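You operate a simulated robot arm through the tools that you are given. There is no shell and no other tool. Be economical: measure what you need, move in short steps, check, and stop when the job is done.

You are at the controls of a simulated two-armed robot. One attempt, no reset.

Task
Part the stuck tumblers: hold the lower one still and draw the upper one out.
Fine: stand them softly side by side, not touching, in the yellow fragile box and fold its flap shut; leave the clear bottle. Set down upright: upper amber tumbler, lower amber tumbler.

It is judged by the outcome, as a careful person would: the job done as asked, and still so three seconds after it is handed in. It fails if anything else is knocked over, pushed out of place, dropped, spilled or broken. Flat cloth is picked up by pressing the open fingertips on it (5 to 10 N) and closing them slowly along it; thin cloth reads only 2 to 8 mm in the jaws.

Robot
Two 7-joint arms with fingered hands on one trunk, on a base that drives. Base frame: it is fixed to the floor where the robot stands at the start and does not move with it; the origin is under the middle of the robot, x ahead of it, y to its left, z up; the surface under the hand at the start is at about z = 76.4. Units: cm, rad, N and s.
The left shoulder is at the start at [9.9, 12.8, 108.6], the right one opposite. Places, roughly: flap of the yellow fragile box [60, -20, 90]; yellow fragile box [50, -20, 80]. Payload 5 kg a hand.
The TCP of each hand is the grasp point between the finger pads, 3.7 cm short of the fingertips. In the tool frame z runs along the fingers and y along their closing line. The gripper opens to 12.4 cm. The gripper's body begins 4.3 cm behind the TCP. The gripper is a hand of 3 fingers: y runs from the thumb to the fingers, the wrist lies at [-2.1, -11.6, -20.3] in the tool frame.
Orientation is that of the tool frame in the base frame, as a unit quaternion [w, x, y, z]. With the fingers straight down and the wrist toward the robot, the tool's x, y and z point along [0, 1, 0], [1, 0, 0] and [0, 0, -1] of the base frame.

Tools
- The arms move only by the tool nudge_tool. It takes "left_rows", "right_rows" or both (then of equal length, played together; a hand with none holds still); each is a list of rows, each a list of 6 numbers: the shift along the base's x, y, z in m, then the turn, a rotation vector about the base's x, y, z in rad. In form: [[dx, dy, dz, rx, ry, rz], ...]. A call has 1 to 12 rows; each row shifts and turns the commanded pose from where the row before left it. Each row takes 0.2 s and may step no farther than 5 cm and 0.15 rad from the row before; otherwise, the whole call is refused. A pose out of reach is approached as far as the arm can. The call stops where the force on the tool passes 40 N (or 10 N more than at its start, if that is more) or the arm is blocked; 0.2 s more then pass. In this call time passes only in rows, and 0.2 s behind the last. The reply holds the time, the measured pose of the TCP, the force on the tool along the base axes, the opening and the grip force, in the units named above and with some noise, with the torque about the TCP (base axes, N m) and any sound that the robot's microphone picked up, and new pictures: "pictures" is both (left out), scene, wrist or none (wrist: the cameras of the hands that moved).
- Cameras (640 x 400 px; columns grow to the right, rows downward): "scene" is now at [26.4, -1.48, 124.63]; the picture's right is [-0.18, -0.98, 0.00], its down [-0.56, 0.10, -0.82] and it looks along [0.81, -0.15, -0.57] (base axes); focal length 214 px, centre (320, 200). "left" rides on the left gripper at [-7.2, -10.4, -15.4] in its tool frame; the picture's right is [-0.83, -0.26, 0.49], its down [0.51, -0.72, 0.47] and it looks along [0.23, 0.64, 0.73] (tool axes); focal length 243 px, centre (320, 200). "right" rides on the right gripper at [7.3, -10.4, -15.4] in its tool frame; the picture's right is [-0.83, 0.26, -0.49], its down [-0.51, -0.72, 0.47] and it looks along [-0.23, 0.64, 0.73] (tool axes); focal length 243 px, centre (320, 200). There is no depth. A picture from a camera that has moved, and an enlarged one, comes with that camera's place and axes in the base frame and with its lens.
- lift_body(by): slides the trunk up (or, below 0, down) by that many cm; the arms and the scene camera ride with it, the base frame stays. It gives what a move gives, with no picture.
- steer(legs): drives the robot by 1 to 6 legs, each [ahead, left, turn to the left] in cm, cm and rad, along the robot's own axes; the way and the turn of a leg run together, so that a leg with both is an arc; at most 150 cm and 3.142 rad a leg. The arms and the cameras ride along, it lands a little off, and it stops where it bumps. It gives what a move gives, and a new picture of the scene camera.
- set_fingers(index, middle, thumb_bend, thumb_turn, hand): sets how far each is bent, from 0 (flat) to 1 (curled in); at 0.3 the hand is open as for a grip, at 0.7 the pads meet at the TCP. One left out holds its place. A second passes; each finger stops where it meets its share of the squeeze, and holds until it gets a number again. It is the only way to open and close the hand. It gives what a move gives, with no picture; readings hold the bend of each and the force on the fingers (four entries, about 0 where the hand has none), thumb and palm. thumb_turn goes from beside the hand (0) to across from the fingers (1), as for a grip.
- pan_tilt(pan, tilt): turns the head with the scene camera to pan (to the left, within 1.396 rad either way) and tilt (down, from -0.506 to 1.204), counted from straight ahead of the robot. It gives what a move gives, and a new picture of the scene camera.
- close_up(camera, box): a new picture of the part [left, top, right, bottom] of that camera's present view, enlarged. It takes no simulated time.
- job_done(): hands the job in; it is judged then, once.

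Go step by step. Nothing tells you exact positions but the pictures and the camera data: compare them with the known pose of the tool, close in by small moves and look again before you grip or let go. The budget is 120 turns and 260 pictures, counting those below and the enlarged ones. Unless the task says otherwise, let go and move clear before handing in, and close with one line.

The tools are called after "Emit:" as a command line: name --argument value ..., lists and objects as JSON in quotes. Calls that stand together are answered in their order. nudge_tool: Moves the arms, as the interface text tells. Its arguments: {"type":"object","properties":{"left_rows":{"type":"array"},"right_rows":{"type":"array"},"pictures":{"type":"string","enum":["both","scene","wrist","none"]}},"required":[]} The other tools are called the same way: lift_body (by) slides the trunk up or down; set_fingers (index, middle, thumb_bend, thumb_turn, hand) moves the fingers one by one; steer (legs) drives the base; pan_tilt (pan, tilt) turns the head that bears the scene camera; close_up (camera, box) takes an enlarged picture of a part of a camera's view; job_done () hands the job in.

At the start:

```text
time_s: 0.0
left_tool_pos: [76.3, 13.17, 118.96]
left_orientation: [-0.001, 0.707, 0.707, 0.0]
left_ft_force: [-0.2, 0.2, -0.4]
left_wrist_torque: [-0.01, 0.0, 0.01]
left_finger_gap: 12.37
left_grip_force: 0.0
left_shape: jaw
left_bend: [0.3, 0.3, 0.3, 0.98]
left_finger forces: [0.0, 0.0, 0.0, 0.0, 0.1, 0.1]
right_tool_pos: [66.33, -46.98, 118.02]
right_orientation: [-0.001, 0.707, 0.707, 0.0]
right_ft_force: [-0.4, -0.6, -0.3]
right_wrist_torque: [0.0, -0.02, -0.04]
right_finger_gap: 12.34
right_grip_force: 0.1
right_shape: jaw
right_bend: [0.3, 0.3, 0.3, 0.98]
right_finger forces: [0.0, 0.0, 0.0, 0.0, 0.1, 0.0]
trunk travel left (down, up): [-27.5, 28.8]
robot x, y, heading: [0.04, -0.23, -0.003]
head pan, tilt: [-0.182, 0.607]
```

scene: 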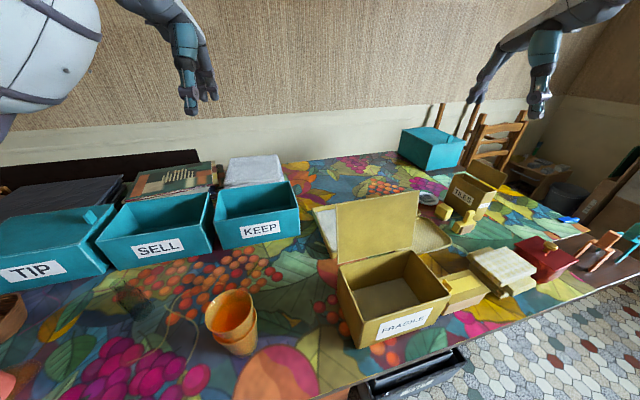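
right: 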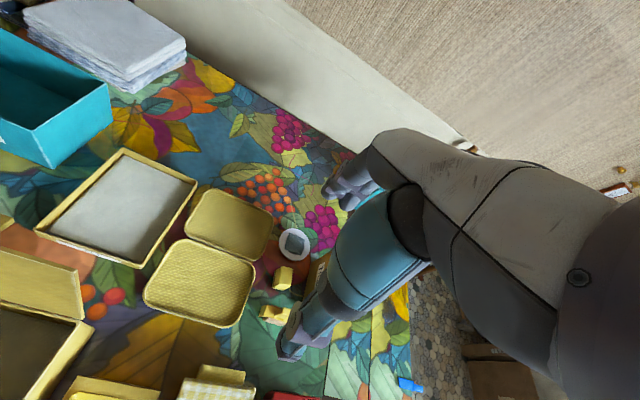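
left: 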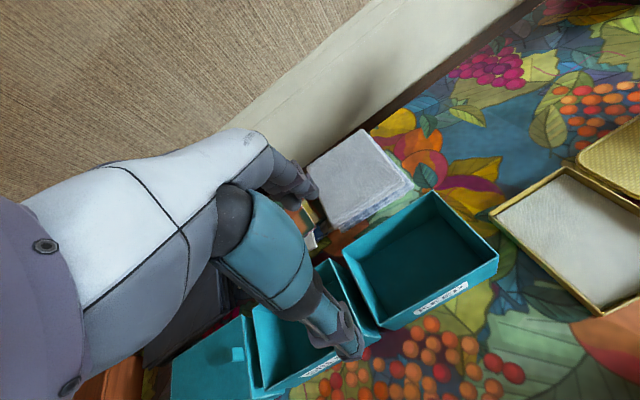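

I see the stuck amber tumblers at about [46, 10] and the yellow FRAGILE box with its flap standing open to their right. I look closer before doing anything.

Emit:
close_up --camera "scene" --box '[180, 260, 290, 370]'

Emit:
close_up --camera "scene" --box '[300, 170, 480, 360]'

Emit:
pan_tilt --pan 0 --tilt 1.0

```text
3.64 times, centred on (235, 315) of scene
camera zoom: at [26.4, -1.48, 124.63], right [-0.18, -0.98, 0.0], down [-0.56, 0.1, -0.82], along [0.81, -0.15, -0.57], focal length 780 px, centre (629, -218)
```

zoom: 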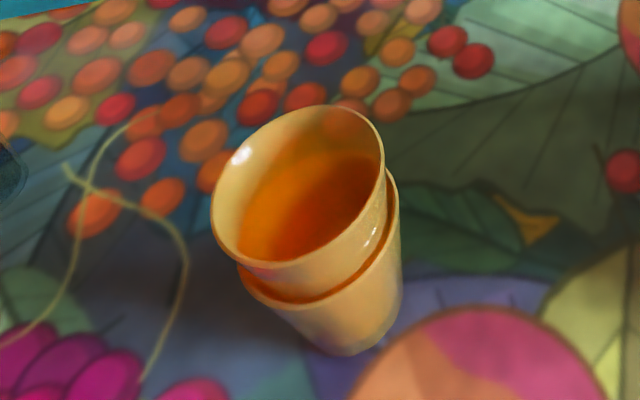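

```text
2.11 times, centred on (390, 265) of scene
camera zoom: at [26.4, -1.48, 124.63], right [-0.18, -0.98, 0.0], down [-0.56, 0.1, -0.82], along [0.81, -0.15, -0.57], focal length 452 px, centre (173, 63)
```

zoom: 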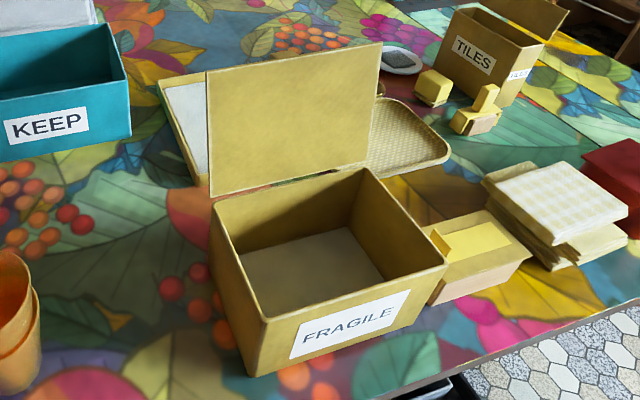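

```text
time_s: 0.9
left_tool_pos: [76.35, 13.04, 118.99]
left_orientation: [-0.001, 0.707, 0.707, 0.0]
left_ft_force: [0.8, 0.1, -0.6]
left_wrist_torque: [0.04, 0.01, 0.02]
left_finger_gap: 12.34
left_grip_force: 0.0
left_shape: jaw
left_bend: [0.3, 0.3, 0.3, 0.98]
left_finger forces: [0.1, 0.0, 0.1, 0.1, 0.0, 0.0]
right_tool_pos: [66.39, -46.86, 118.0]
right_orientation: [0.0, 0.707, 0.707, 0.0]
right_ft_force: [0.7, 0.2, -0.4]
right_wrist_torque: [0.01, 0.02, 0.03]
right_finger_gap: 12.36
right_grip_force: 0.1
right_shape: jaw
right_bend: [0.3, 0.3, 0.3, 0.98]
right_finger forces: [0.0, 0.1, 0.0, 0.1, 0.0, 0.0]
trunk travel left (down, up): [-27.5, 28.8]
robot x, y, heading: [-0.12, -0.09, -0.002]
head pan, tilt: [0.0, 1.0]
camera scene: at [24.7, 0.12, 121.49], right [0.0, -1.0, 0.0], down [-0.84, 0.0, -0.54], along [0.54, 0.0, -0.84], focal length 214 px, centre (320, 200)
```

scene: 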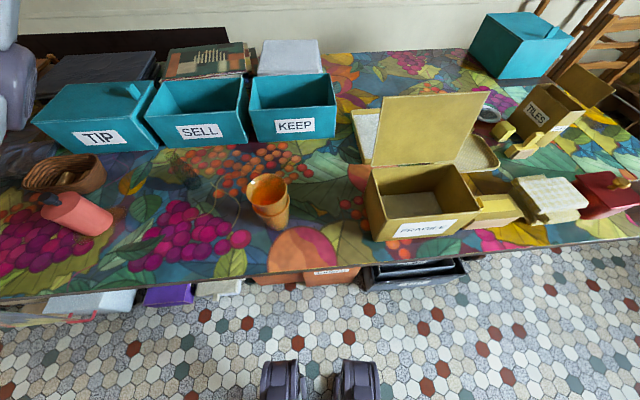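

Tumblers confirmed near [46.8, 9.5]. I look for the clear bottle, and at the tumblers and box from this angle.

Emit:
close_up --camera "scene" --box '[150, 130, 310, 240]'

Emit:
close_up --camera "scene" --box '[340, 80, 500, 250]'

Emit:
close_up --camera "scene" --box '[240, 165, 300, 235]'

```text
3.64 times, centred on (230, 185) of scene
camera zoom: at [24.7, 0.12, 121.49], right [0.0, -1.0, 0.0], down [-0.84, 0.0, -0.54], along [0.54, 0.0, -0.84], focal length 780 px, centre (647, 254)
```

zoom: 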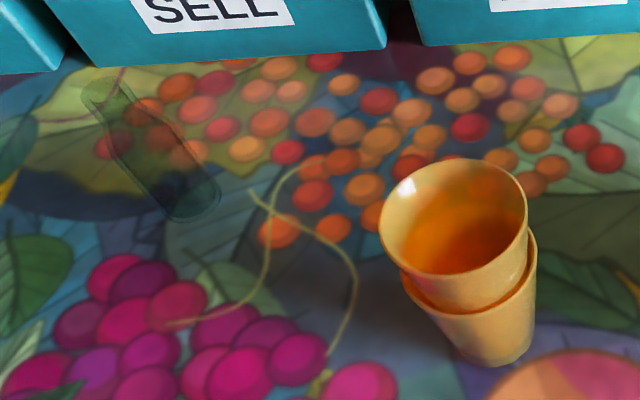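

```text
2.35 times, centred on (420, 165) of scene
camera zoom: at [24.7, 0.12, 121.49], right [0.0, -1.0, 0.0], down [-0.84, 0.0, -0.54], along [0.54, 0.0, -0.84], focal length 505 px, centre (85, 282)
```

zoom: 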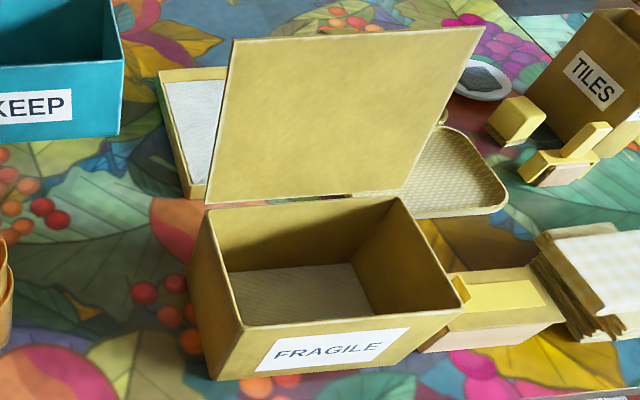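

```text
5.71 times, centred on (270, 200) of scene
camera zoom: at [24.7, 0.12, 121.49], right [0.0, -1.0, 0.0], down [-0.84, 0.0, -0.54], along [0.54, 0.0, -0.84], focal length 1226 px, centre (606, 200)
```

zoom: 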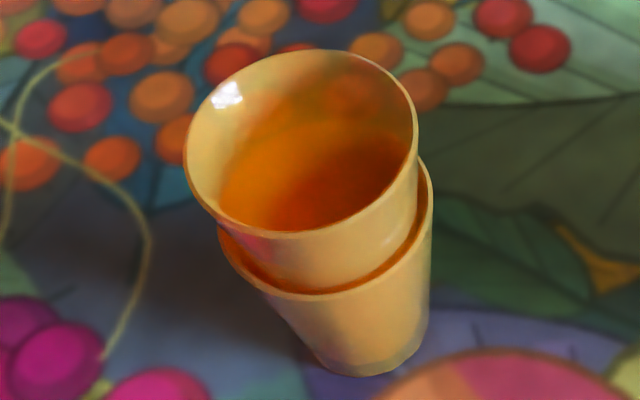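

The clear bottle stands near [58, 32]. The tumbler stack is at about [46.5, 9.7], with the lower rim at z ≈ 85.7 and the upper rim at ≈ 90.6. The box is about 18 x 11 cm and 11 cm high. I back off 20 cm so both hands reach comfortably.

Emit:
steer --legs '[[-20, 0, 0]]'

```text
time_s: 2.5
left_tool_pos: [56.67, 13.07, 118.73]
left_orientation: [-0.001, 0.707, 0.707, 0.0]
left_ft_force: [-0.1, 0.8, -1.1]
left_wrist_torque: [0.0, -0.03, -0.02]
left_finger_gap: 12.37
left_grip_force: 0.1
left_shape: jaw
left_bend: [0.3, 0.3, 0.3, 0.98]
left_finger forces: [0.0, 0.1, 0.0, 0.0, 0.0, 0.0]
right_tool_pos: [46.78, -46.92, 117.94]
right_orientation: [0.0, 0.707, 0.707, -0.001]
right_ft_force: [-0.6, 0.2, -0.2]
right_wrist_torque: [0.03, -0.02, 0.0]
right_finger_gap: 12.38
right_grip_force: 0.0
right_shape: jaw
right_bend: [0.3, 0.3, 0.3, 0.98]
right_finger forces: [0.0, 0.1, 0.1, 0.0, 0.0, 0.0]
trunk travel left (down, up): [-27.5, 28.8]
robot x, y, heading: [-19.75, -0.28, -0.005]
head pan, tilt: [0.0, 1.0]
camera scene: at [5.1, 0.12, 121.45], right [0.0, -1.0, 0.0], down [-0.84, 0.0, -0.54], along [0.54, 0.0, -0.84], focal length 214 px, centre (320, 200)
```

scene: 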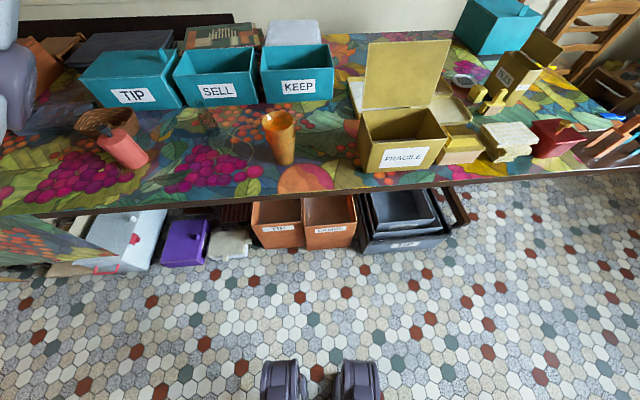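

Now I roll the left hand so it points to the right and about 33° down, left of the tumblers, and bring the right hand high over toward the middle.

Emit:
nudge_tool --left_rows '[[-0.0128, 0.0168, -0.02, -0.125, 0, 0], [-0.0128, 0.0168, -0.02, -0.125, 0, 0], [-0.0128, 0.0168, -0.02, -0.125, 0, 0], [-0.0128, 0.0168, -0.02, -0.125, 0, 0], [-0.0128, 0.0168, -0.02, -0.125, 0, 0], [-0.0128, 0.0168, -0.02, -0.125, 0, 0], [-0.0128, 0.0168, -0.02, -0.125, 0, 0], [-0.0128, 0.0168, -0.02, -0.125, 0, 0]]' --right_rows '[[0, 0.045, 0, 0, 0, 0], [0, 0.045, 0, 0, 0, 0], [0, 0.045, 0, 0, 0, 0], [0, 0.045, 0, 0, 0, 0], [0, 0.045, 0, 0, 0, 0], [0, 0.045, 0, 0, 0, 0], [0, 0.045, 0, 0, 0, 0], [0, 0.045, 0, 0, 0, 0]]' --pictures "wrist"

Emit:
pan_tilt --pan 0.15 --tilt 0.75

```text
time_s: 4.2
left_tool_pos: [46.42, 26.91, 102.78]
left_orientation: [0.341, 0.62, 0.62, -0.34]
left_ft_force: [-0.8, 0.6, 0.5]
left_wrist_torque: [-0.06, 0.01, 0.01]
left_finger_gap: 12.37
left_grip_force: 0.1
left_shape: jaw
left_bend: [0.3, 0.3, 0.3, 0.98]
left_finger forces: [0.1, 0.0, 0.1, 0.0, 0.0, 0.0]
right_tool_pos: [46.84, -10.52, 117.99]
right_orientation: [0.0, 0.707, 0.707, 0.0]
right_ft_force: [0.7, 0.0, -0.1]
right_wrist_torque: [-0.08, 0.04, 0.0]
right_finger_gap: 12.35
right_grip_force: 0.1
right_shape: jaw
right_bend: [0.3, 0.3, 0.3, 0.98]
right_finger forces: [0.1, 0.0, 0.0, 0.0, 0.0, 0.0]
trunk travel left (down, up): [-27.5, 28.8]
robot x, y, heading: [-19.66, 0.02, -0.0]
head pan, tilt: [0.0, 1.0]
camera right: at [36.25, -3.18, 133.42], right [0.26, -0.83, 0.49], down [-0.72, -0.51, -0.47], along [0.64, -0.23, -0.73], focal length 243 px, centre (320, 200)
camera left: at [35.89, 36.0, 117.19], right [-0.26, -0.86, 0.44], down [-0.72, -0.13, -0.68], along [0.64, -0.49, -0.59], focal length 243 px, centre (320, 200)
```

right: 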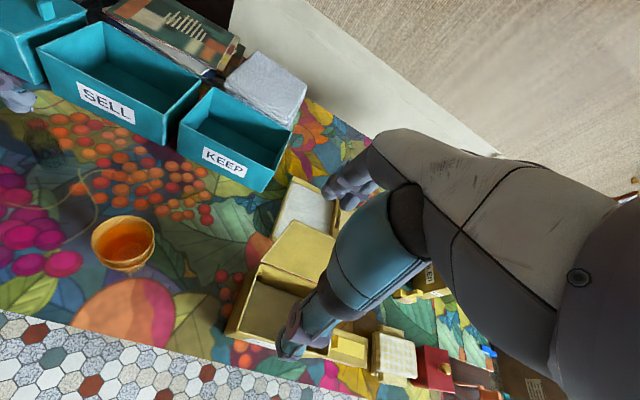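
left: 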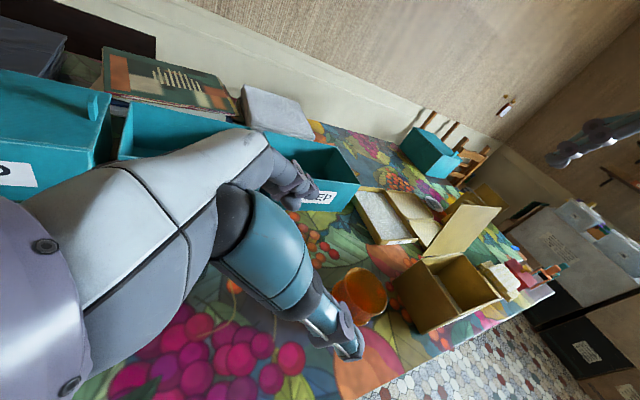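

```text
time_s: 5.0
left_tool_pos: [46.34, 26.51, 102.86]
left_orientation: [0.339, 0.62, 0.621, -0.338]
left_ft_force: [1.0, 0.3, -0.1]
left_wrist_torque: [0.0, -0.02, 0.03]
left_finger_gap: 12.35
left_grip_force: 0.2
left_shape: jaw
left_bend: [0.3, 0.3, 0.3, 0.98]
left_finger forces: [0.1, 0.0, 0.0, 0.0, 0.0, 0.0]
right_tool_pos: [46.65, -10.98, 118.01]
right_orientation: [0.0, 0.707, 0.707, 0.0]
right_ft_force: [0.0, -0.3, 0.0]
right_wrist_torque: [-0.01, 0.01, 0.0]
right_finger_gap: 12.39
right_grip_force: 0.0
right_shape: jaw
right_bend: [0.3, 0.3, 0.3, 0.98]
right_finger forces: [0.0, 0.0, 0.0, 0.1, 0.1, 0.1]
trunk travel left (down, up): [-27.5, 28.8]
robot x, y, heading: [-19.78, -0.15, 0.001]
head pan, tilt: [0.15, 0.75]
camera scene: at [6.23, 1.29, 123.39], right [0.15, -0.99, 0.0], down [-0.67, -0.1, -0.73], along [0.72, 0.11, -0.68], focal length 214 px, centre (320, 200)
```

scene: 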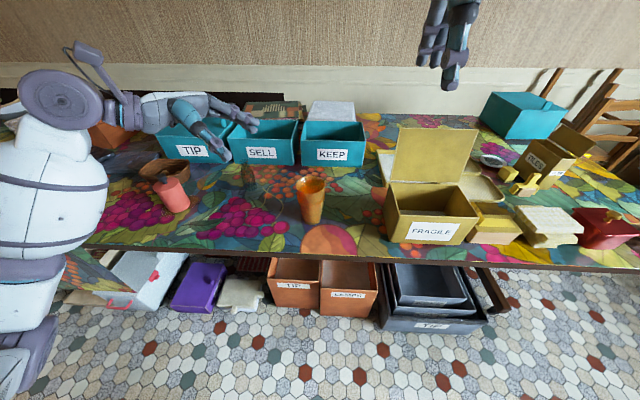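

I refine the tumbler position with an enlarged picture from here.

Emit:
close_up --camera "scene" --box '[270, 160, 350, 240]'

Emit:
close_up --camera "right" --box '[70, 190, 180, 290]'

Emit:
close_up --camera "scene" --box '[100, 80, 280, 240]'

```text
5.00 times, centred on (310, 200) of scene
camera zoom: at [6.23, 1.29, 123.39], right [0.15, -0.99, 0.0], down [-0.67, -0.1, -0.73], along [0.72, 0.11, -0.68], focal length 1072 px, centre (370, 200)
```

zoom: 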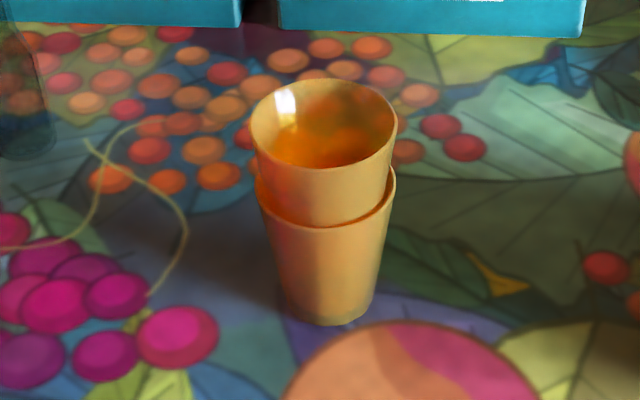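

```text
4.00 times, centred on (125, 240) of right
camera zoom: at [36.28, -3.72, 133.42], right [0.26, -0.83, 0.49], down [-0.72, -0.51, -0.47], along [0.64, -0.23, -0.73], focal length 970 px, centre (1100, 40)
```

zoom: 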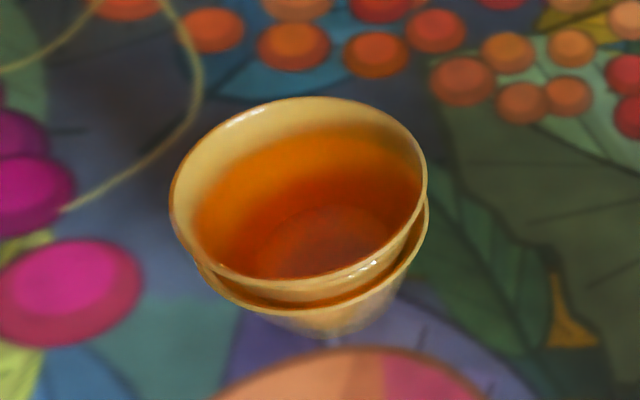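

```text
2.50 times, centred on (190, 160) of scene
camera zoom: at [6.23, 1.29, 123.39], right [0.15, -0.99, 0.0], down [-0.67, -0.1, -0.73], along [0.72, 0.11, -0.68], focal length 536 px, centre (645, 300)
```

zoom: 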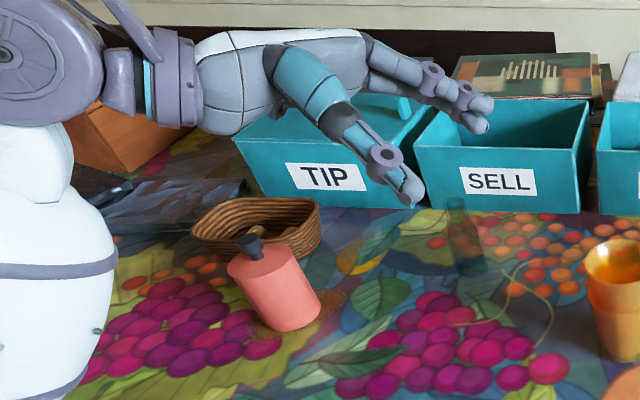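

Tumblers refined to [46.4, 9.8], lower rim z 85.6, upper rim 90.3. I lower the left hand to the start of its slanted approach line and check.

Emit:
nudge_tool --left_rows '[[0, 0, -0.036, 0, 0, 0], [0, 0, -0.036, 0, 0, 0], [0, 0, -0.035, 0, 0, 0], [0, -0.0252, -0.0162, 0, 0, 0], [0, -0.0252, -0.0162, 0, 0, 0]]' --pictures "both"

```text
time_s: 6.2
left_tool_pos: [46.5, 21.33, 88.86]
left_orientation: [0.339, 0.621, 0.62, -0.339]
left_ft_force: [0.0, -0.6, -1.0]
left_wrist_torque: [-0.02, -0.01, 0.0]
left_finger_gap: 12.37
left_grip_force: 0.1
left_shape: jaw
left_bend: [0.3, 0.3, 0.3, 0.98]
left_finger forces: [0.1, 0.0, 0.0, 0.0, 0.0, 0.0]
right_tool_pos: [46.79, -10.89, 117.92]
right_orientation: [0.0, 0.707, 0.707, 0.0]
right_ft_force: [0.1, 0.6, -0.2]
right_wrist_torque: [0.01, -0.02, 0.01]
right_finger_gap: 12.38
right_grip_force: 0.0
right_shape: jaw
right_bend: [0.3, 0.3, 0.3, 0.98]
right_finger forces: [0.0, 0.0, 0.0, 0.0, 0.1, 0.1]
trunk travel left (down, up): [-27.5, 28.8]
robot x, y, heading: [-19.4, 0.08, 0.002]
head pan, tilt: [0.15, 0.75]
camera scene: at [6.26, 1.33, 123.39], right [0.15, -0.99, 0.0], down [-0.67, -0.1, -0.73], along [0.72, 0.11, -0.68], focal length 214 px, centre (320, 200)
camera left: at [36.07, 30.41, 103.35], right [-0.26, -0.86, 0.43], down [-0.72, -0.12, -0.68], along [0.64, -0.49, -0.59], focal length 243 px, centre (320, 200)
```

scene: 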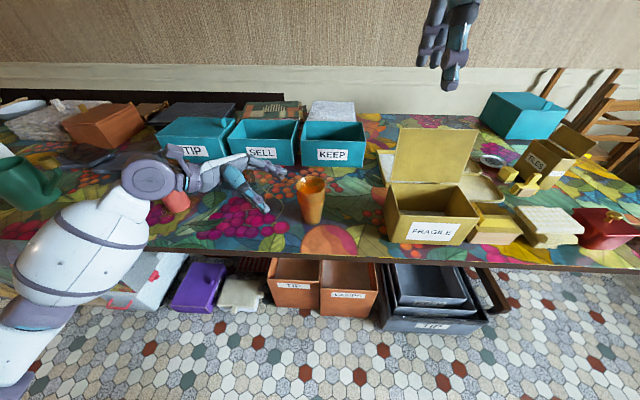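
left: 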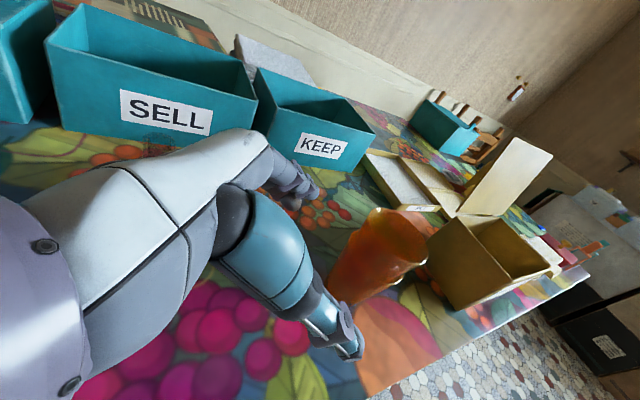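

The approach line looks right; I check the clearance of forearm and fingers to the pink bottle and the clear bottle.

Emit:
close_up --camera "scene" --box '[130, 120, 340, 260]'

Emit:
pan_tilt --pan 0.6 --tilt 0.75

```text
2.86 times, centred on (235, 190) of scene
camera zoom: at [6.26, 1.33, 123.39], right [0.15, -0.99, 0.0], down [-0.67, -0.1, -0.73], along [0.72, 0.11, -0.68], focal length 613 px, centre (563, 229)
```

zoom: 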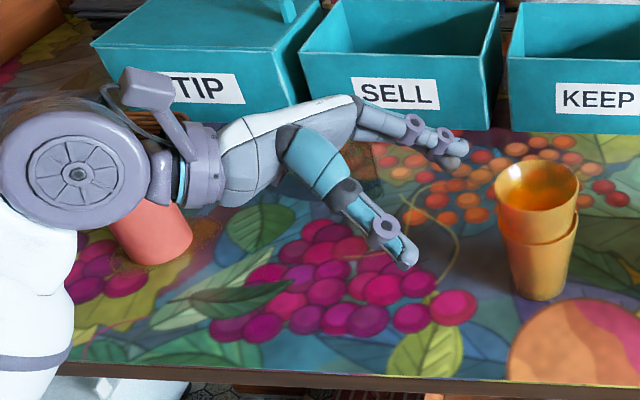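

```text
time_s: 7.1
left_tool_pos: [46.44, 21.43, 88.86]
left_orientation: [0.339, 0.621, 0.62, -0.339]
left_ft_force: [-0.5, 0.1, 0.3]
left_wrist_torque: [0.01, 0.01, -0.01]
left_finger_gap: 12.35
left_grip_force: 0.1
left_shape: jaw
left_bend: [0.3, 0.3, 0.3, 0.98]
left_finger forces: [0.0, 0.0, 0.0, 0.1, 0.0, 0.1]
right_tool_pos: [46.8, -10.88, 118.0]
right_orientation: [0.0, 0.707, 0.707, 0.0]
right_ft_force: [0.4, -0.3, 0.6]
right_wrist_torque: [0.0, -0.02, -0.05]
right_finger_gap: 12.37
right_grip_force: 0.2
right_shape: jaw
right_bend: [0.3, 0.3, 0.3, 0.98]
right_finger forces: [0.0, 0.0, 0.0, 0.0, 0.0, 0.0]
trunk travel left (down, up): [-27.5, 28.8]
robot x, y, heading: [-19.61, 0.21, 0.002]
head pan, tilt: [0.6, 0.75]
camera scene: at [4.88, 4.79, 123.4], right [0.56, -0.83, 0.0], down [-0.56, -0.38, -0.73], along [0.6, 0.41, -0.68], focal length 214 px, centre (320, 200)
```

scene: 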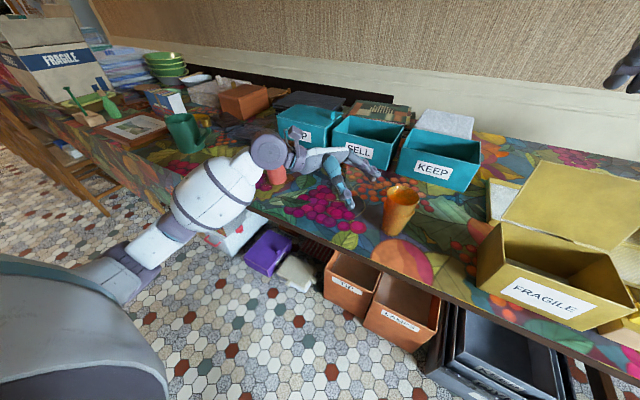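

Clear of both bottles. I advance the left hand along its line to just short of the grip.

Emit:
nudge_tool --left_rows '[[0, -0.025, -0.016, 0, 0, 0], [0, -0.025, -0.016, 0, 0, 0], [0, -0.025, -0.016, 0, 0, 0]]' --pictures "both"

Emit:
close_up --camera "scene" --box '[310, 120, 450, 260]'

Emit:
close_up --camera "left" --box '[250, 180, 450, 380]'

```text
time_s: 7.9
left_tool_pos: [46.54, 14.0, 84.05]
left_orientation: [0.339, 0.621, 0.62, -0.339]
left_ft_force: [-0.3, -0.2, -0.9]
left_wrist_torque: [-0.01, 0.01, 0.01]
left_finger_gap: 12.38
left_grip_force: 0.2
left_shape: jaw
left_bend: [0.3, 0.3, 0.3, 0.98]
left_finger forces: [0.0, 0.0, 0.0, 0.0, 0.0, 0.1]
right_tool_pos: [46.86, -10.94, 118.0]
right_orientation: [0.0, 0.707, 0.707, 0.0]
right_ft_force: [0.3, -0.5, -0.1]
right_wrist_torque: [-0.02, 0.0, 0.01]
right_finger_gap: 12.38
right_grip_force: 0.1
right_shape: jaw
right_bend: [0.3, 0.3, 0.3, 0.98]
right_finger forces: [0.0, 0.0, 0.0, 0.0, 0.0, 0.1]
trunk travel left (down, up): [-27.5, 28.8]
robot x, y, heading: [-19.57, -0.11, -0.001]
head pan, tilt: [0.6, 0.75]
camera scene: at [4.91, 4.76, 123.39], right [0.56, -0.83, 0.0], down [-0.56, -0.39, -0.73], along [0.6, 0.41, -0.68], focal length 214 px, centre (320, 200)
camera left: at [36.02, 23.02, 98.55], right [-0.26, -0.86, 0.43], down [-0.72, -0.12, -0.68], along [0.64, -0.49, -0.59], focal length 243 px, centre (320, 200)
```

scene: 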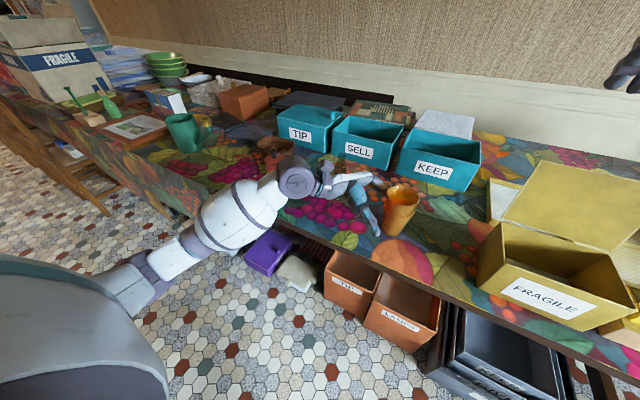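
left: 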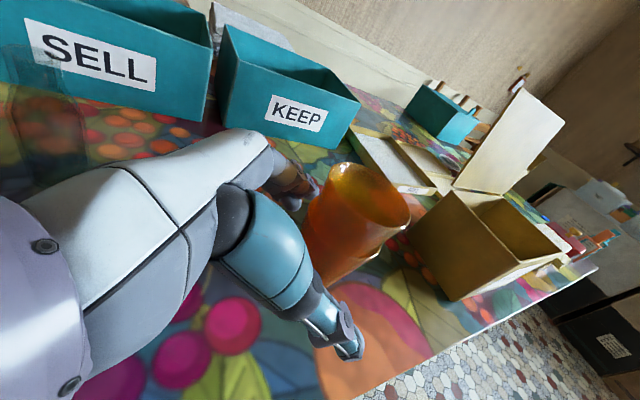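

```text
2.86 times, centred on (380, 190) of scene
camera zoom: at [4.91, 4.76, 123.39], right [0.56, -0.83, 0.0], down [-0.56, -0.39, -0.73], along [0.6, 0.41, -0.68], focal length 613 px, centre (149, 229)
```

zoom: 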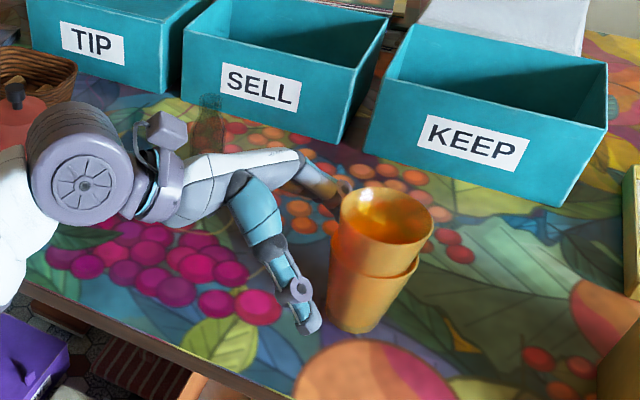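

```text
2.00 times, centred on (350, 280) of left
camera zoom: at [36.02, 23.02, 98.55], right [-0.26, -0.86, 0.43], down [-0.72, -0.12, -0.68], along [0.64, -0.49, -0.59], focal length 485 px, centre (260, 40)
```

zoom: 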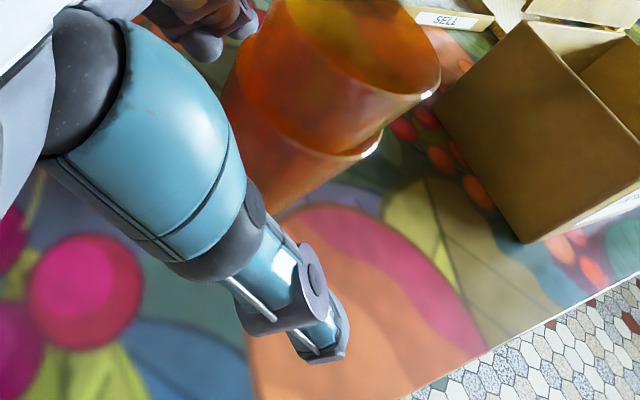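

Thumb is on the near side, fingers on the far side. I move the last 4 cm so the TCP sits on the lower tumbler's axis at z ≈ 81.6.

Emit:
nudge_tool --left_rows '[[0, -0.013, -0.0082, 0, 0, 0], [0, -0.013, -0.0082, 0, 0, 0], [0, -0.013, -0.0082, 0, 0, 0]]' --pictures "wrist"

Emit:
close_up --camera "scene" --box '[340, 150, 440, 250]'

```text
time_s: 8.7
left_tool_pos: [46.5, 10.2, 81.6]
left_orientation: [0.339, 0.621, 0.62, -0.339]
left_ft_force: [-0.4, -0.5, 0.1]
left_wrist_torque: [0.01, -0.01, 0.01]
left_finger_gap: 12.38
left_grip_force: 0.0
left_shape: jaw
left_bend: [0.3, 0.3, 0.3, 0.98]
left_finger forces: [0.1, 0.1, 0.0, 0.0, 0.0, 0.1]
right_tool_pos: [46.72, -10.88, 117.91]
right_orientation: [0.0, 0.707, 0.707, 0.0]
right_ft_force: [-0.1, -0.4, 1.2]
right_wrist_torque: [-0.02, -0.02, -0.03]
right_finger_gap: 12.38
right_grip_force: 0.0
right_shape: jaw
right_bend: [0.3, 0.3, 0.3, 0.98]
right_finger forces: [0.0, 0.1, 0.0, 0.0, 0.1, 0.0]
trunk travel left (down, up): [-27.5, 28.8]
robot x, y, heading: [-19.75, -0.1, -0.004]
head pan, tilt: [0.6, 0.75]
camera left: at [35.99, 19.2, 96.07], right [-0.26, -0.86, 0.43], down [-0.72, -0.12, -0.68], along [0.64, -0.49, -0.59], focal length 243 px, centre (320, 200)
```

left: 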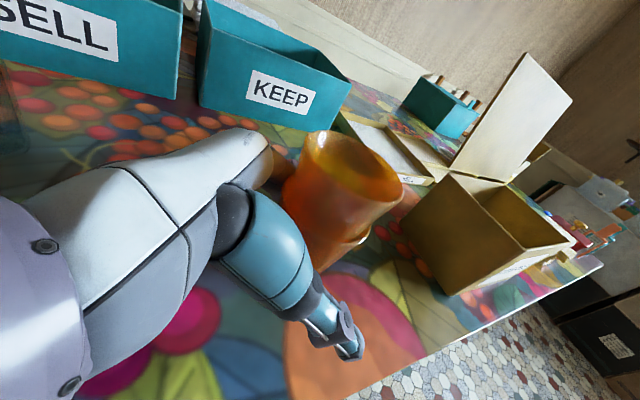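

```text
4.00 times, centred on (390, 200) of scene
camera zoom: at [4.89, 4.79, 123.39], right [0.56, -0.83, 0.0], down [-0.56, -0.39, -0.73], along [0.6, 0.41, -0.68], focal length 858 px, centre (40, 200)
```

zoom: 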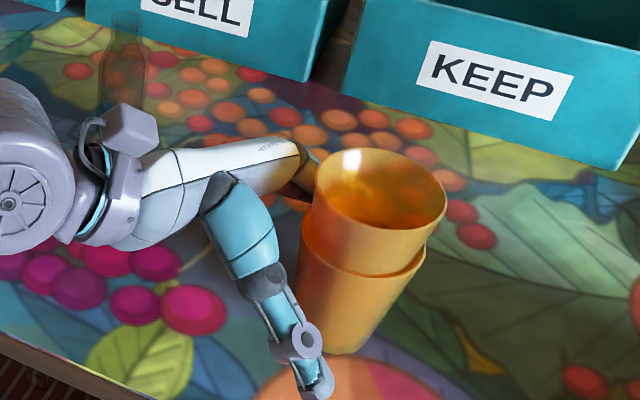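

The hand brackets the lower tumbler. I close the fingers part way and check the centring.

Emit:
set_fingers --hand "left" --index 0.42 --middle 0.42 --thumb_bend 0.42

Emit:
close_up --camera "scene" --box '[340, 150, 440, 250]'

Emit:
close_up --camera "left" --box '[200, 100, 440, 380]'

```text
time_s: 9.7
left_tool_pos: [46.35, 10.12, 81.57]
left_orientation: [0.339, 0.62, 0.621, -0.339]
left_ft_force: [0.4, -0.5, -0.2]
left_wrist_torque: [0.05, 0.01, 0.03]
left_finger_gap: 9.36
left_grip_force: 0.3
left_shape: fingers
left_bend: [0.42, 0.42, 0.42, 0.98]
left_finger forces: [0.2, 0.0, 0.0, 0.1, 0.1, 0.0]
right_tool_pos: [46.78, -10.93, 117.98]
right_orientation: [-0.001, 0.707, 0.707, 0.001]
right_ft_force: [0.1, -0.3, -0.8]
right_wrist_torque: [-0.01, 0.0, -0.03]
right_finger_gap: 12.38
right_grip_force: 0.0
right_shape: jaw
right_bend: [0.3, 0.3, 0.3, 0.98]
right_finger forces: [0.1, 0.1, 0.0, 0.0, 0.1, 0.0]
trunk travel left (down, up): [-27.5, 28.8]
robot x, y, heading: [-19.89, 0.16, 0.0]
head pan, tilt: [0.6, 0.75]
```

```text
4.00 times, centred on (390, 200) of scene
camera zoom: at [4.88, 4.8, 123.4], right [0.56, -0.83, 0.0], down [-0.56, -0.39, -0.73], along [0.6, 0.41, -0.68], focal length 858 px, centre (40, 200)
```

zoom: 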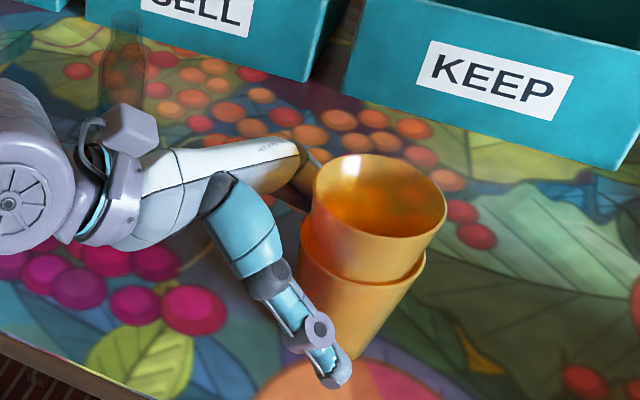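

```text
1.43 times, centred on (320, 240) of left
camera zoom: at [35.98, 19.2, 96.07], right [-0.26, -0.86, 0.43], down [-0.72, -0.12, -0.68], along [0.64, -0.49, -0.59], focal length 347 px, centre (320, 143)
```

zoom: 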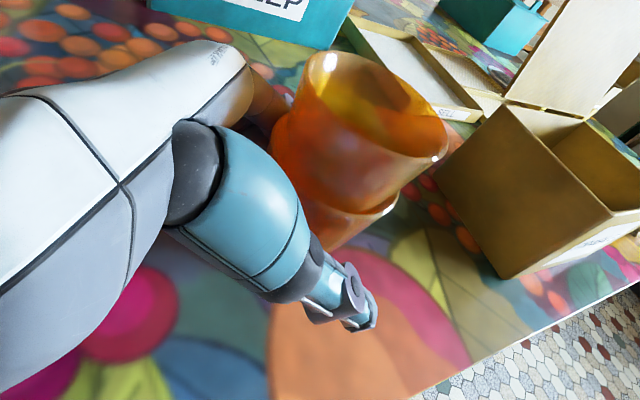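

No contact yet and the tumblers have not moved. I close further in small steps.

Emit:
set_fingers --hand "left" --index 0.47 --middle 0.47 --thumb_bend 0.47

Emit:
close_up --camera "scene" --box '[340, 150, 440, 250]'

```text
time_s: 10.7
left_tool_pos: [46.41, 10.15, 81.53]
left_orientation: [0.339, 0.621, 0.621, -0.338]
left_ft_force: [0.7, -0.2, -0.1]
left_wrist_torque: [-0.02, 0.01, 0.0]
left_finger_gap: 7.81
left_grip_force: 0.4
left_shape: fingers
left_bend: [0.47, 0.47, 0.47, 0.98]
left_finger forces: [0.4, 0.0, 0.0, 0.0, 0.0, 0.0]
right_tool_pos: [46.65, -10.93, 118.05]
right_orientation: [0.0, 0.706, 0.708, 0.0]
right_ft_force: [-0.5, -0.5, 0.9]
right_wrist_torque: [0.02, 0.0, 0.03]
right_finger_gap: 12.37
right_grip_force: 0.0
right_shape: jaw
right_bend: [0.3, 0.3, 0.3, 0.98]
right_finger forces: [0.0, 0.0, 0.1, 0.1, 0.0, 0.0]
trunk travel left (down, up): [-27.5, 28.8]
robot x, y, heading: [-19.45, -0.03, 0.001]
head pan, tilt: [0.6, 0.75]
```

```text
4.00 times, centred on (390, 200) of scene
camera zoom: at [4.88, 4.8, 123.4], right [0.56, -0.83, 0.0], down [-0.56, -0.39, -0.73], along [0.6, 0.41, -0.68], focal length 858 px, centre (40, 200)
```

zoom: 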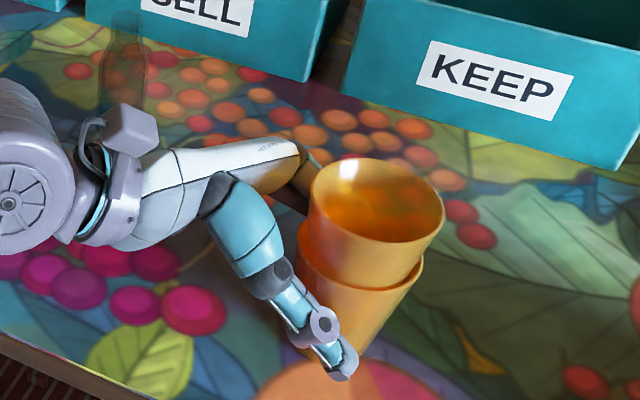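

The index finger is just touching. I bring only the thumb in now until it touches.

Emit:
set_fingers --hand "left" --thumb_bend 0.53

Emit:
close_up --camera "scene" --box '[340, 150, 440, 250]'

Emit:
close_up --camera "left" --box '[200, 100, 440, 380]'

```text
time_s: 11.7
left_tool_pos: [46.46, 10.18, 81.61]
left_orientation: [0.339, 0.62, 0.62, -0.339]
left_ft_force: [-0.6, 0.3, -0.1]
left_wrist_torque: [-0.02, -0.01, -0.01]
left_finger_gap: 7.14
left_grip_force: 2.0
left_shape: fingers
left_bend: [0.46, 0.47, 0.51, 0.98]
left_finger forces: [1.6, 0.1, 0.1, 0.0, 2.0, 0.0]
right_tool_pos: [46.68, -10.9, 118.06]
right_orientation: [0.0, 0.707, 0.707, 0.0]
right_ft_force: [-0.5, -0.5, 0.0]
right_wrist_torque: [-0.01, 0.01, 0.01]
right_finger_gap: 12.37
right_grip_force: 0.1
right_shape: jaw
right_bend: [0.3, 0.3, 0.3, 0.98]
right_finger forces: [0.0, 0.1, 0.1, 0.0, 0.1, 0.0]
trunk travel left (down, up): [-27.5, 28.8]
robot x, y, heading: [-19.62, -0.02, 0.005]
head pan, tilt: [0.6, 0.75]
```

```text
4.00 times, centred on (390, 200) of scene
camera zoom: at [4.88, 4.8, 123.4], right [0.56, -0.83, 0.0], down [-0.56, -0.39, -0.73], along [0.6, 0.41, -0.68], focal length 858 px, centre (40, 200)
```

zoom: 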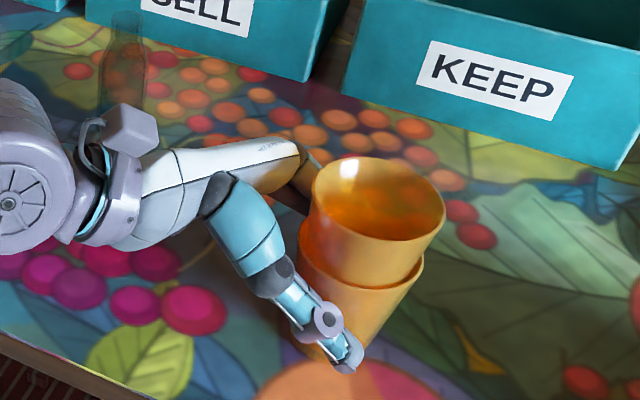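

```text
1.43 times, centred on (320, 240) of left
camera zoom: at [35.98, 19.21, 96.07], right [-0.26, -0.86, 0.43], down [-0.72, -0.12, -0.68], along [0.64, -0.49, -0.59], focal length 347 px, centre (320, 143)
```

zoom: 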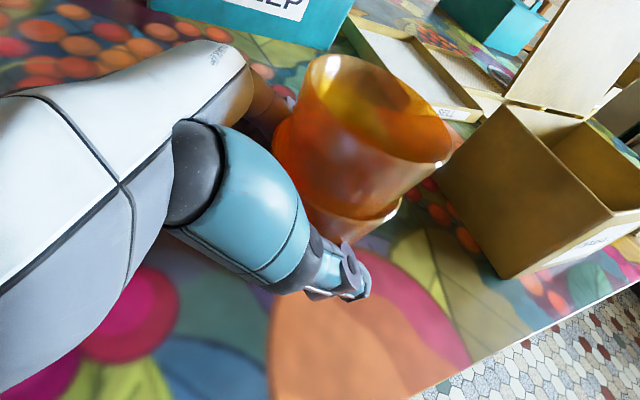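

Thumb and index hold lightly (2 N). I bring the middle finger in and firm up.

Emit:
set_fingers --hand "left" --index 0.49 --middle 0.54 --thumb_bend 0.55

Emit:
close_up --camera "scene" --box '[340, 150, 440, 250]'

```text
time_s: 12.7
left_tool_pos: [46.48, 10.2, 81.58]
left_orientation: [0.339, 0.621, 0.62, -0.339]
left_ft_force: [-0.2, 0.0, 0.2]
left_wrist_torque: [0.02, -0.09, -0.03]
left_finger_gap: 6.95
left_grip_force: 4.7
left_shape: fingers
left_bend: [0.47, 0.53, 0.52, 0.98]
left_finger forces: [3.1, 1.6, 0.1, 0.1, 4.5, 0.1]
right_tool_pos: [46.71, -10.98, 118.05]
right_orientation: [0.0, 0.707, 0.707, 0.001]
right_ft_force: [-0.1, 0.0, -0.3]
right_wrist_torque: [0.03, -0.02, -0.01]
right_finger_gap: 12.37
right_grip_force: 0.1
right_shape: jaw
right_bend: [0.3, 0.3, 0.3, 0.98]
right_finger forces: [0.0, 0.0, 0.1, 0.1, 0.1, 0.0]
trunk travel left (down, up): [-27.5, 28.8]
robot x, y, heading: [-20.06, 0.01, 0.001]
head pan, tilt: [0.6, 0.75]
```

```text
4.00 times, centred on (390, 200) of scene
camera zoom: at [4.89, 4.8, 123.4], right [0.56, -0.83, 0.0], down [-0.56, -0.39, -0.73], along [0.6, 0.41, -0.68], focal length 858 px, centre (40, 200)
```

zoom: 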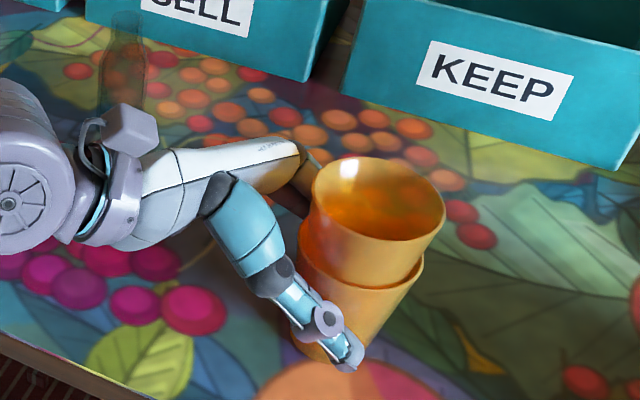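

The lower tumbler is held at about 5 N. Now I bring the right hand above the stack.

Emit:
nudge_tool --right_rows '[[0, 0.0343, 0, 0, 0, 0], [0, 0.0343, 0, 0, 0, 0], [0, 0.0343, 0, 0, 0, 0], [0, 0.0343, 0, 0, 0, 0], [0, 0.0343, 0, 0, 0, 0], [0, 0.0343, 0, 0, 0, 0], [0, 0, -0.04, 0, 0, 0], [0, 0, -0.04, 0, 0, 0]]' --pictures "wrist"

Emit:
pan_tilt --pan 0.1 --tilt 0.6

```text
time_s: 14.5
left_tool_pos: [46.54, 10.12, 81.5]
left_orientation: [0.339, 0.62, 0.621, -0.339]
left_ft_force: [-0.6, -0.8, -0.3]
left_wrist_torque: [0.01, -0.02, -0.03]
left_finger_gap: 6.95
left_grip_force: 4.8
left_shape: fingers
left_bend: [0.47, 0.53, 0.52, 0.97]
left_finger forces: [2.9, 1.4, 0.0, 0.0, 4.6, 0.0]
right_tool_pos: [47.32, 0.21, 110.11]
right_orientation: [-0.001, 0.708, 0.706, -0.001]
right_ft_force: [-0.1, -0.8, 0.5]
right_wrist_torque: [0.0, 0.03, 0.02]
right_finger_gap: 12.39
right_grip_force: 0.1
right_shape: jaw
right_bend: [0.3, 0.3, 0.3, 0.98]
right_finger forces: [0.0, 0.0, 0.0, 0.0, 0.0, 0.0]
right hand out of reach, approached as far as the arm can: row 4, 5, 6
trunk travel left (down, up): [-27.5, 28.8]
robot x, y, heading: [-19.67, -0.04, -0.005]
head pan, tilt: [0.6, 0.75]
camera right: at [36.96, 7.5, 125.48], right [0.26, -0.83, 0.49], down [-0.72, -0.51, -0.47], along [0.64, -0.23, -0.73], focal length 243 px, centre (320, 200)
```

right: 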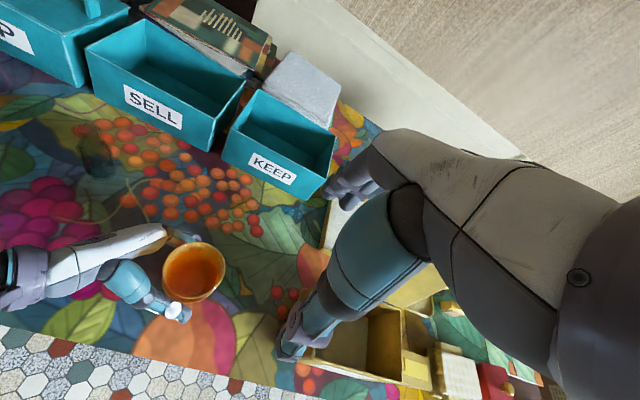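

```text
time_s: 15.4
left_tool_pos: [46.33, 10.14, 81.57]
left_orientation: [0.339, 0.621, 0.621, -0.339]
left_ft_force: [-0.8, 0.4, -1.1]
left_wrist_torque: [0.0, -0.04, -0.02]
left_finger_gap: 6.93
left_grip_force: 4.4
left_shape: fingers
left_bend: [0.47, 0.53, 0.52, 0.98]
left_finger forces: [3.2, 1.7, 0.1, 0.0, 4.7, 0.0]
right_tool_pos: [47.26, 0.15, 110.08]
right_orientation: [0.0, 0.707, 0.707, 0.0]
right_ft_force: [-0.1, 0.8, 0.3]
right_wrist_torque: [0.0, 0.05, 0.01]
right_finger_gap: 12.4
right_grip_force: 0.1
right_shape: jaw
right_bend: [0.3, 0.3, 0.3, 0.98]
right_finger forces: [0.1, 0.0, 0.0, 0.1, 0.0, 0.0]
trunk travel left (down, up): [-27.5, 28.8]
robot x, y, heading: [-19.61, 0.08, 0.0]
head pan, tilt: [0.099, 0.6]
camera scene: at [6.85, 1.01, 124.68], right [0.1, -0.99, 0.0], down [-0.56, -0.06, -0.82], along [0.82, 0.08, -0.57], focal length 214 px, centre (320, 200)
```

scene: 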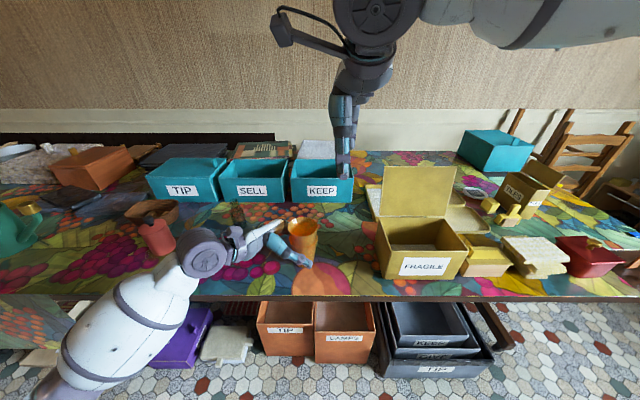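

The right hand can't get across with the wrist straight toward the robot, so I yaw it about 45° so the wrist lies to the right, which suits reaching across.

Emit:
nudge_tool --right_rows '[[0, 0, 0, 0, 0, 0.15], [0, 0, 0, 0, 0, 0.15], [0, 0, 0, 0, 0, 0.15], [0, 0, 0, 0, 0, 0.15], [0, 0, 0, 0, 0, 0.15]]' --pictures "wrist"

```text
time_s: 16.6
left_tool_pos: [46.49, 10.11, 81.62]
left_orientation: [0.339, 0.621, 0.62, -0.338]
left_ft_force: [0.0, 0.7, 0.4]
left_wrist_torque: [0.03, -0.04, 0.01]
left_finger_gap: 6.95
left_grip_force: 4.8
left_shape: fingers
left_bend: [0.47, 0.53, 0.52, 0.97]
left_finger forces: [3.1, 1.6, 0.1, 0.0, 4.6, 0.0]
right_tool_pos: [47.3, 0.16, 110.25]
right_orientation: [0.0, 0.4, 0.917, 0.0]
right_ft_force: [0.3, 0.0, -0.2]
right_wrist_torque: [-0.01, 0.03, 0.02]
right_finger_gap: 12.39
right_grip_force: 0.0
right_shape: jaw
right_bend: [0.3, 0.3, 0.3, 0.98]
right_finger forces: [0.0, 0.1, 0.0, 0.1, 0.1, 0.0]
trunk travel left (down, up): [-27.5, 28.8]
robot x, y, heading: [-19.88, 0.01, 0.007]
head pan, tilt: [0.099, 0.6]
camera right: at [34.67, -1.66, 125.6], right [0.76, -0.43, 0.49], down [-0.18, -0.86, -0.47], along [0.63, 0.27, -0.73], focal length 243 px, centre (320, 200)
```

right: 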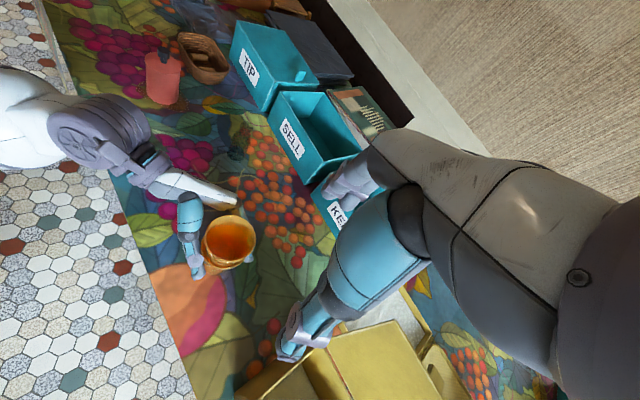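

Rotated. Now I move across to above the stack.

Emit:
nudge_tool --right_rows '[[-0.002, 0.032, 0, 0, 0, 0], [-0.002, 0.032, 0, 0, 0, 0], [-0.002, 0.032, 0, 0, 0, 0]]' --pictures "wrist"

```text
time_s: 17.4
left_tool_pos: [46.51, 10.03, 81.54]
left_orientation: [0.338, 0.62, 0.621, -0.34]
left_ft_force: [-0.6, -0.1, -0.5]
left_wrist_torque: [0.0, -0.04, -0.03]
left_finger_gap: 6.93
left_grip_force: 5.0
left_shape: fingers
left_bend: [0.47, 0.53, 0.52, 0.97]
left_finger forces: [3.0, 1.6, 0.0, 0.0, 4.6, 0.0]
right_tool_pos: [47.03, 7.39, 110.35]
right_orientation: [0.0, 0.401, 0.916, 0.0]
right_ft_force: [0.3, 1.2, 0.1]
right_wrist_torque: [0.03, 0.04, 0.01]
right_finger_gap: 12.38
right_grip_force: 0.1
right_shape: jaw
right_bend: [0.3, 0.3, 0.3, 0.98]
right_finger forces: [0.1, 0.0, 0.1, 0.0, 0.1, 0.1]
right hand out of reach, approached as far as the arm can: row 3
trunk travel left (down, up): [-27.5, 28.8]
robot x, y, heading: [-19.51, -0.42, 0.0]
head pan, tilt: [0.099, 0.6]
camera right: at [34.55, 5.68, 125.67], right [0.76, -0.43, 0.49], down [-0.19, -0.86, -0.47], along [0.63, 0.27, -0.73], focal length 243 px, centre (320, 200)
```

right: 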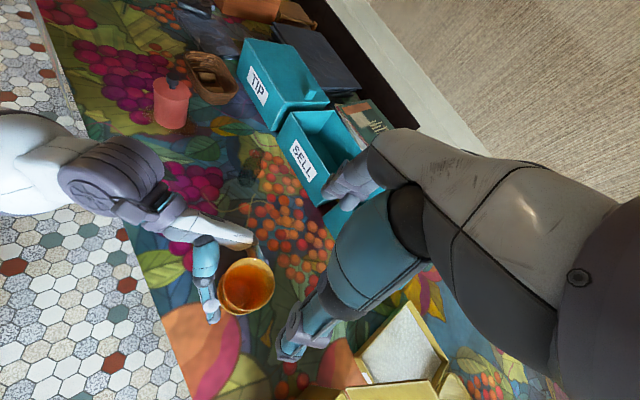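

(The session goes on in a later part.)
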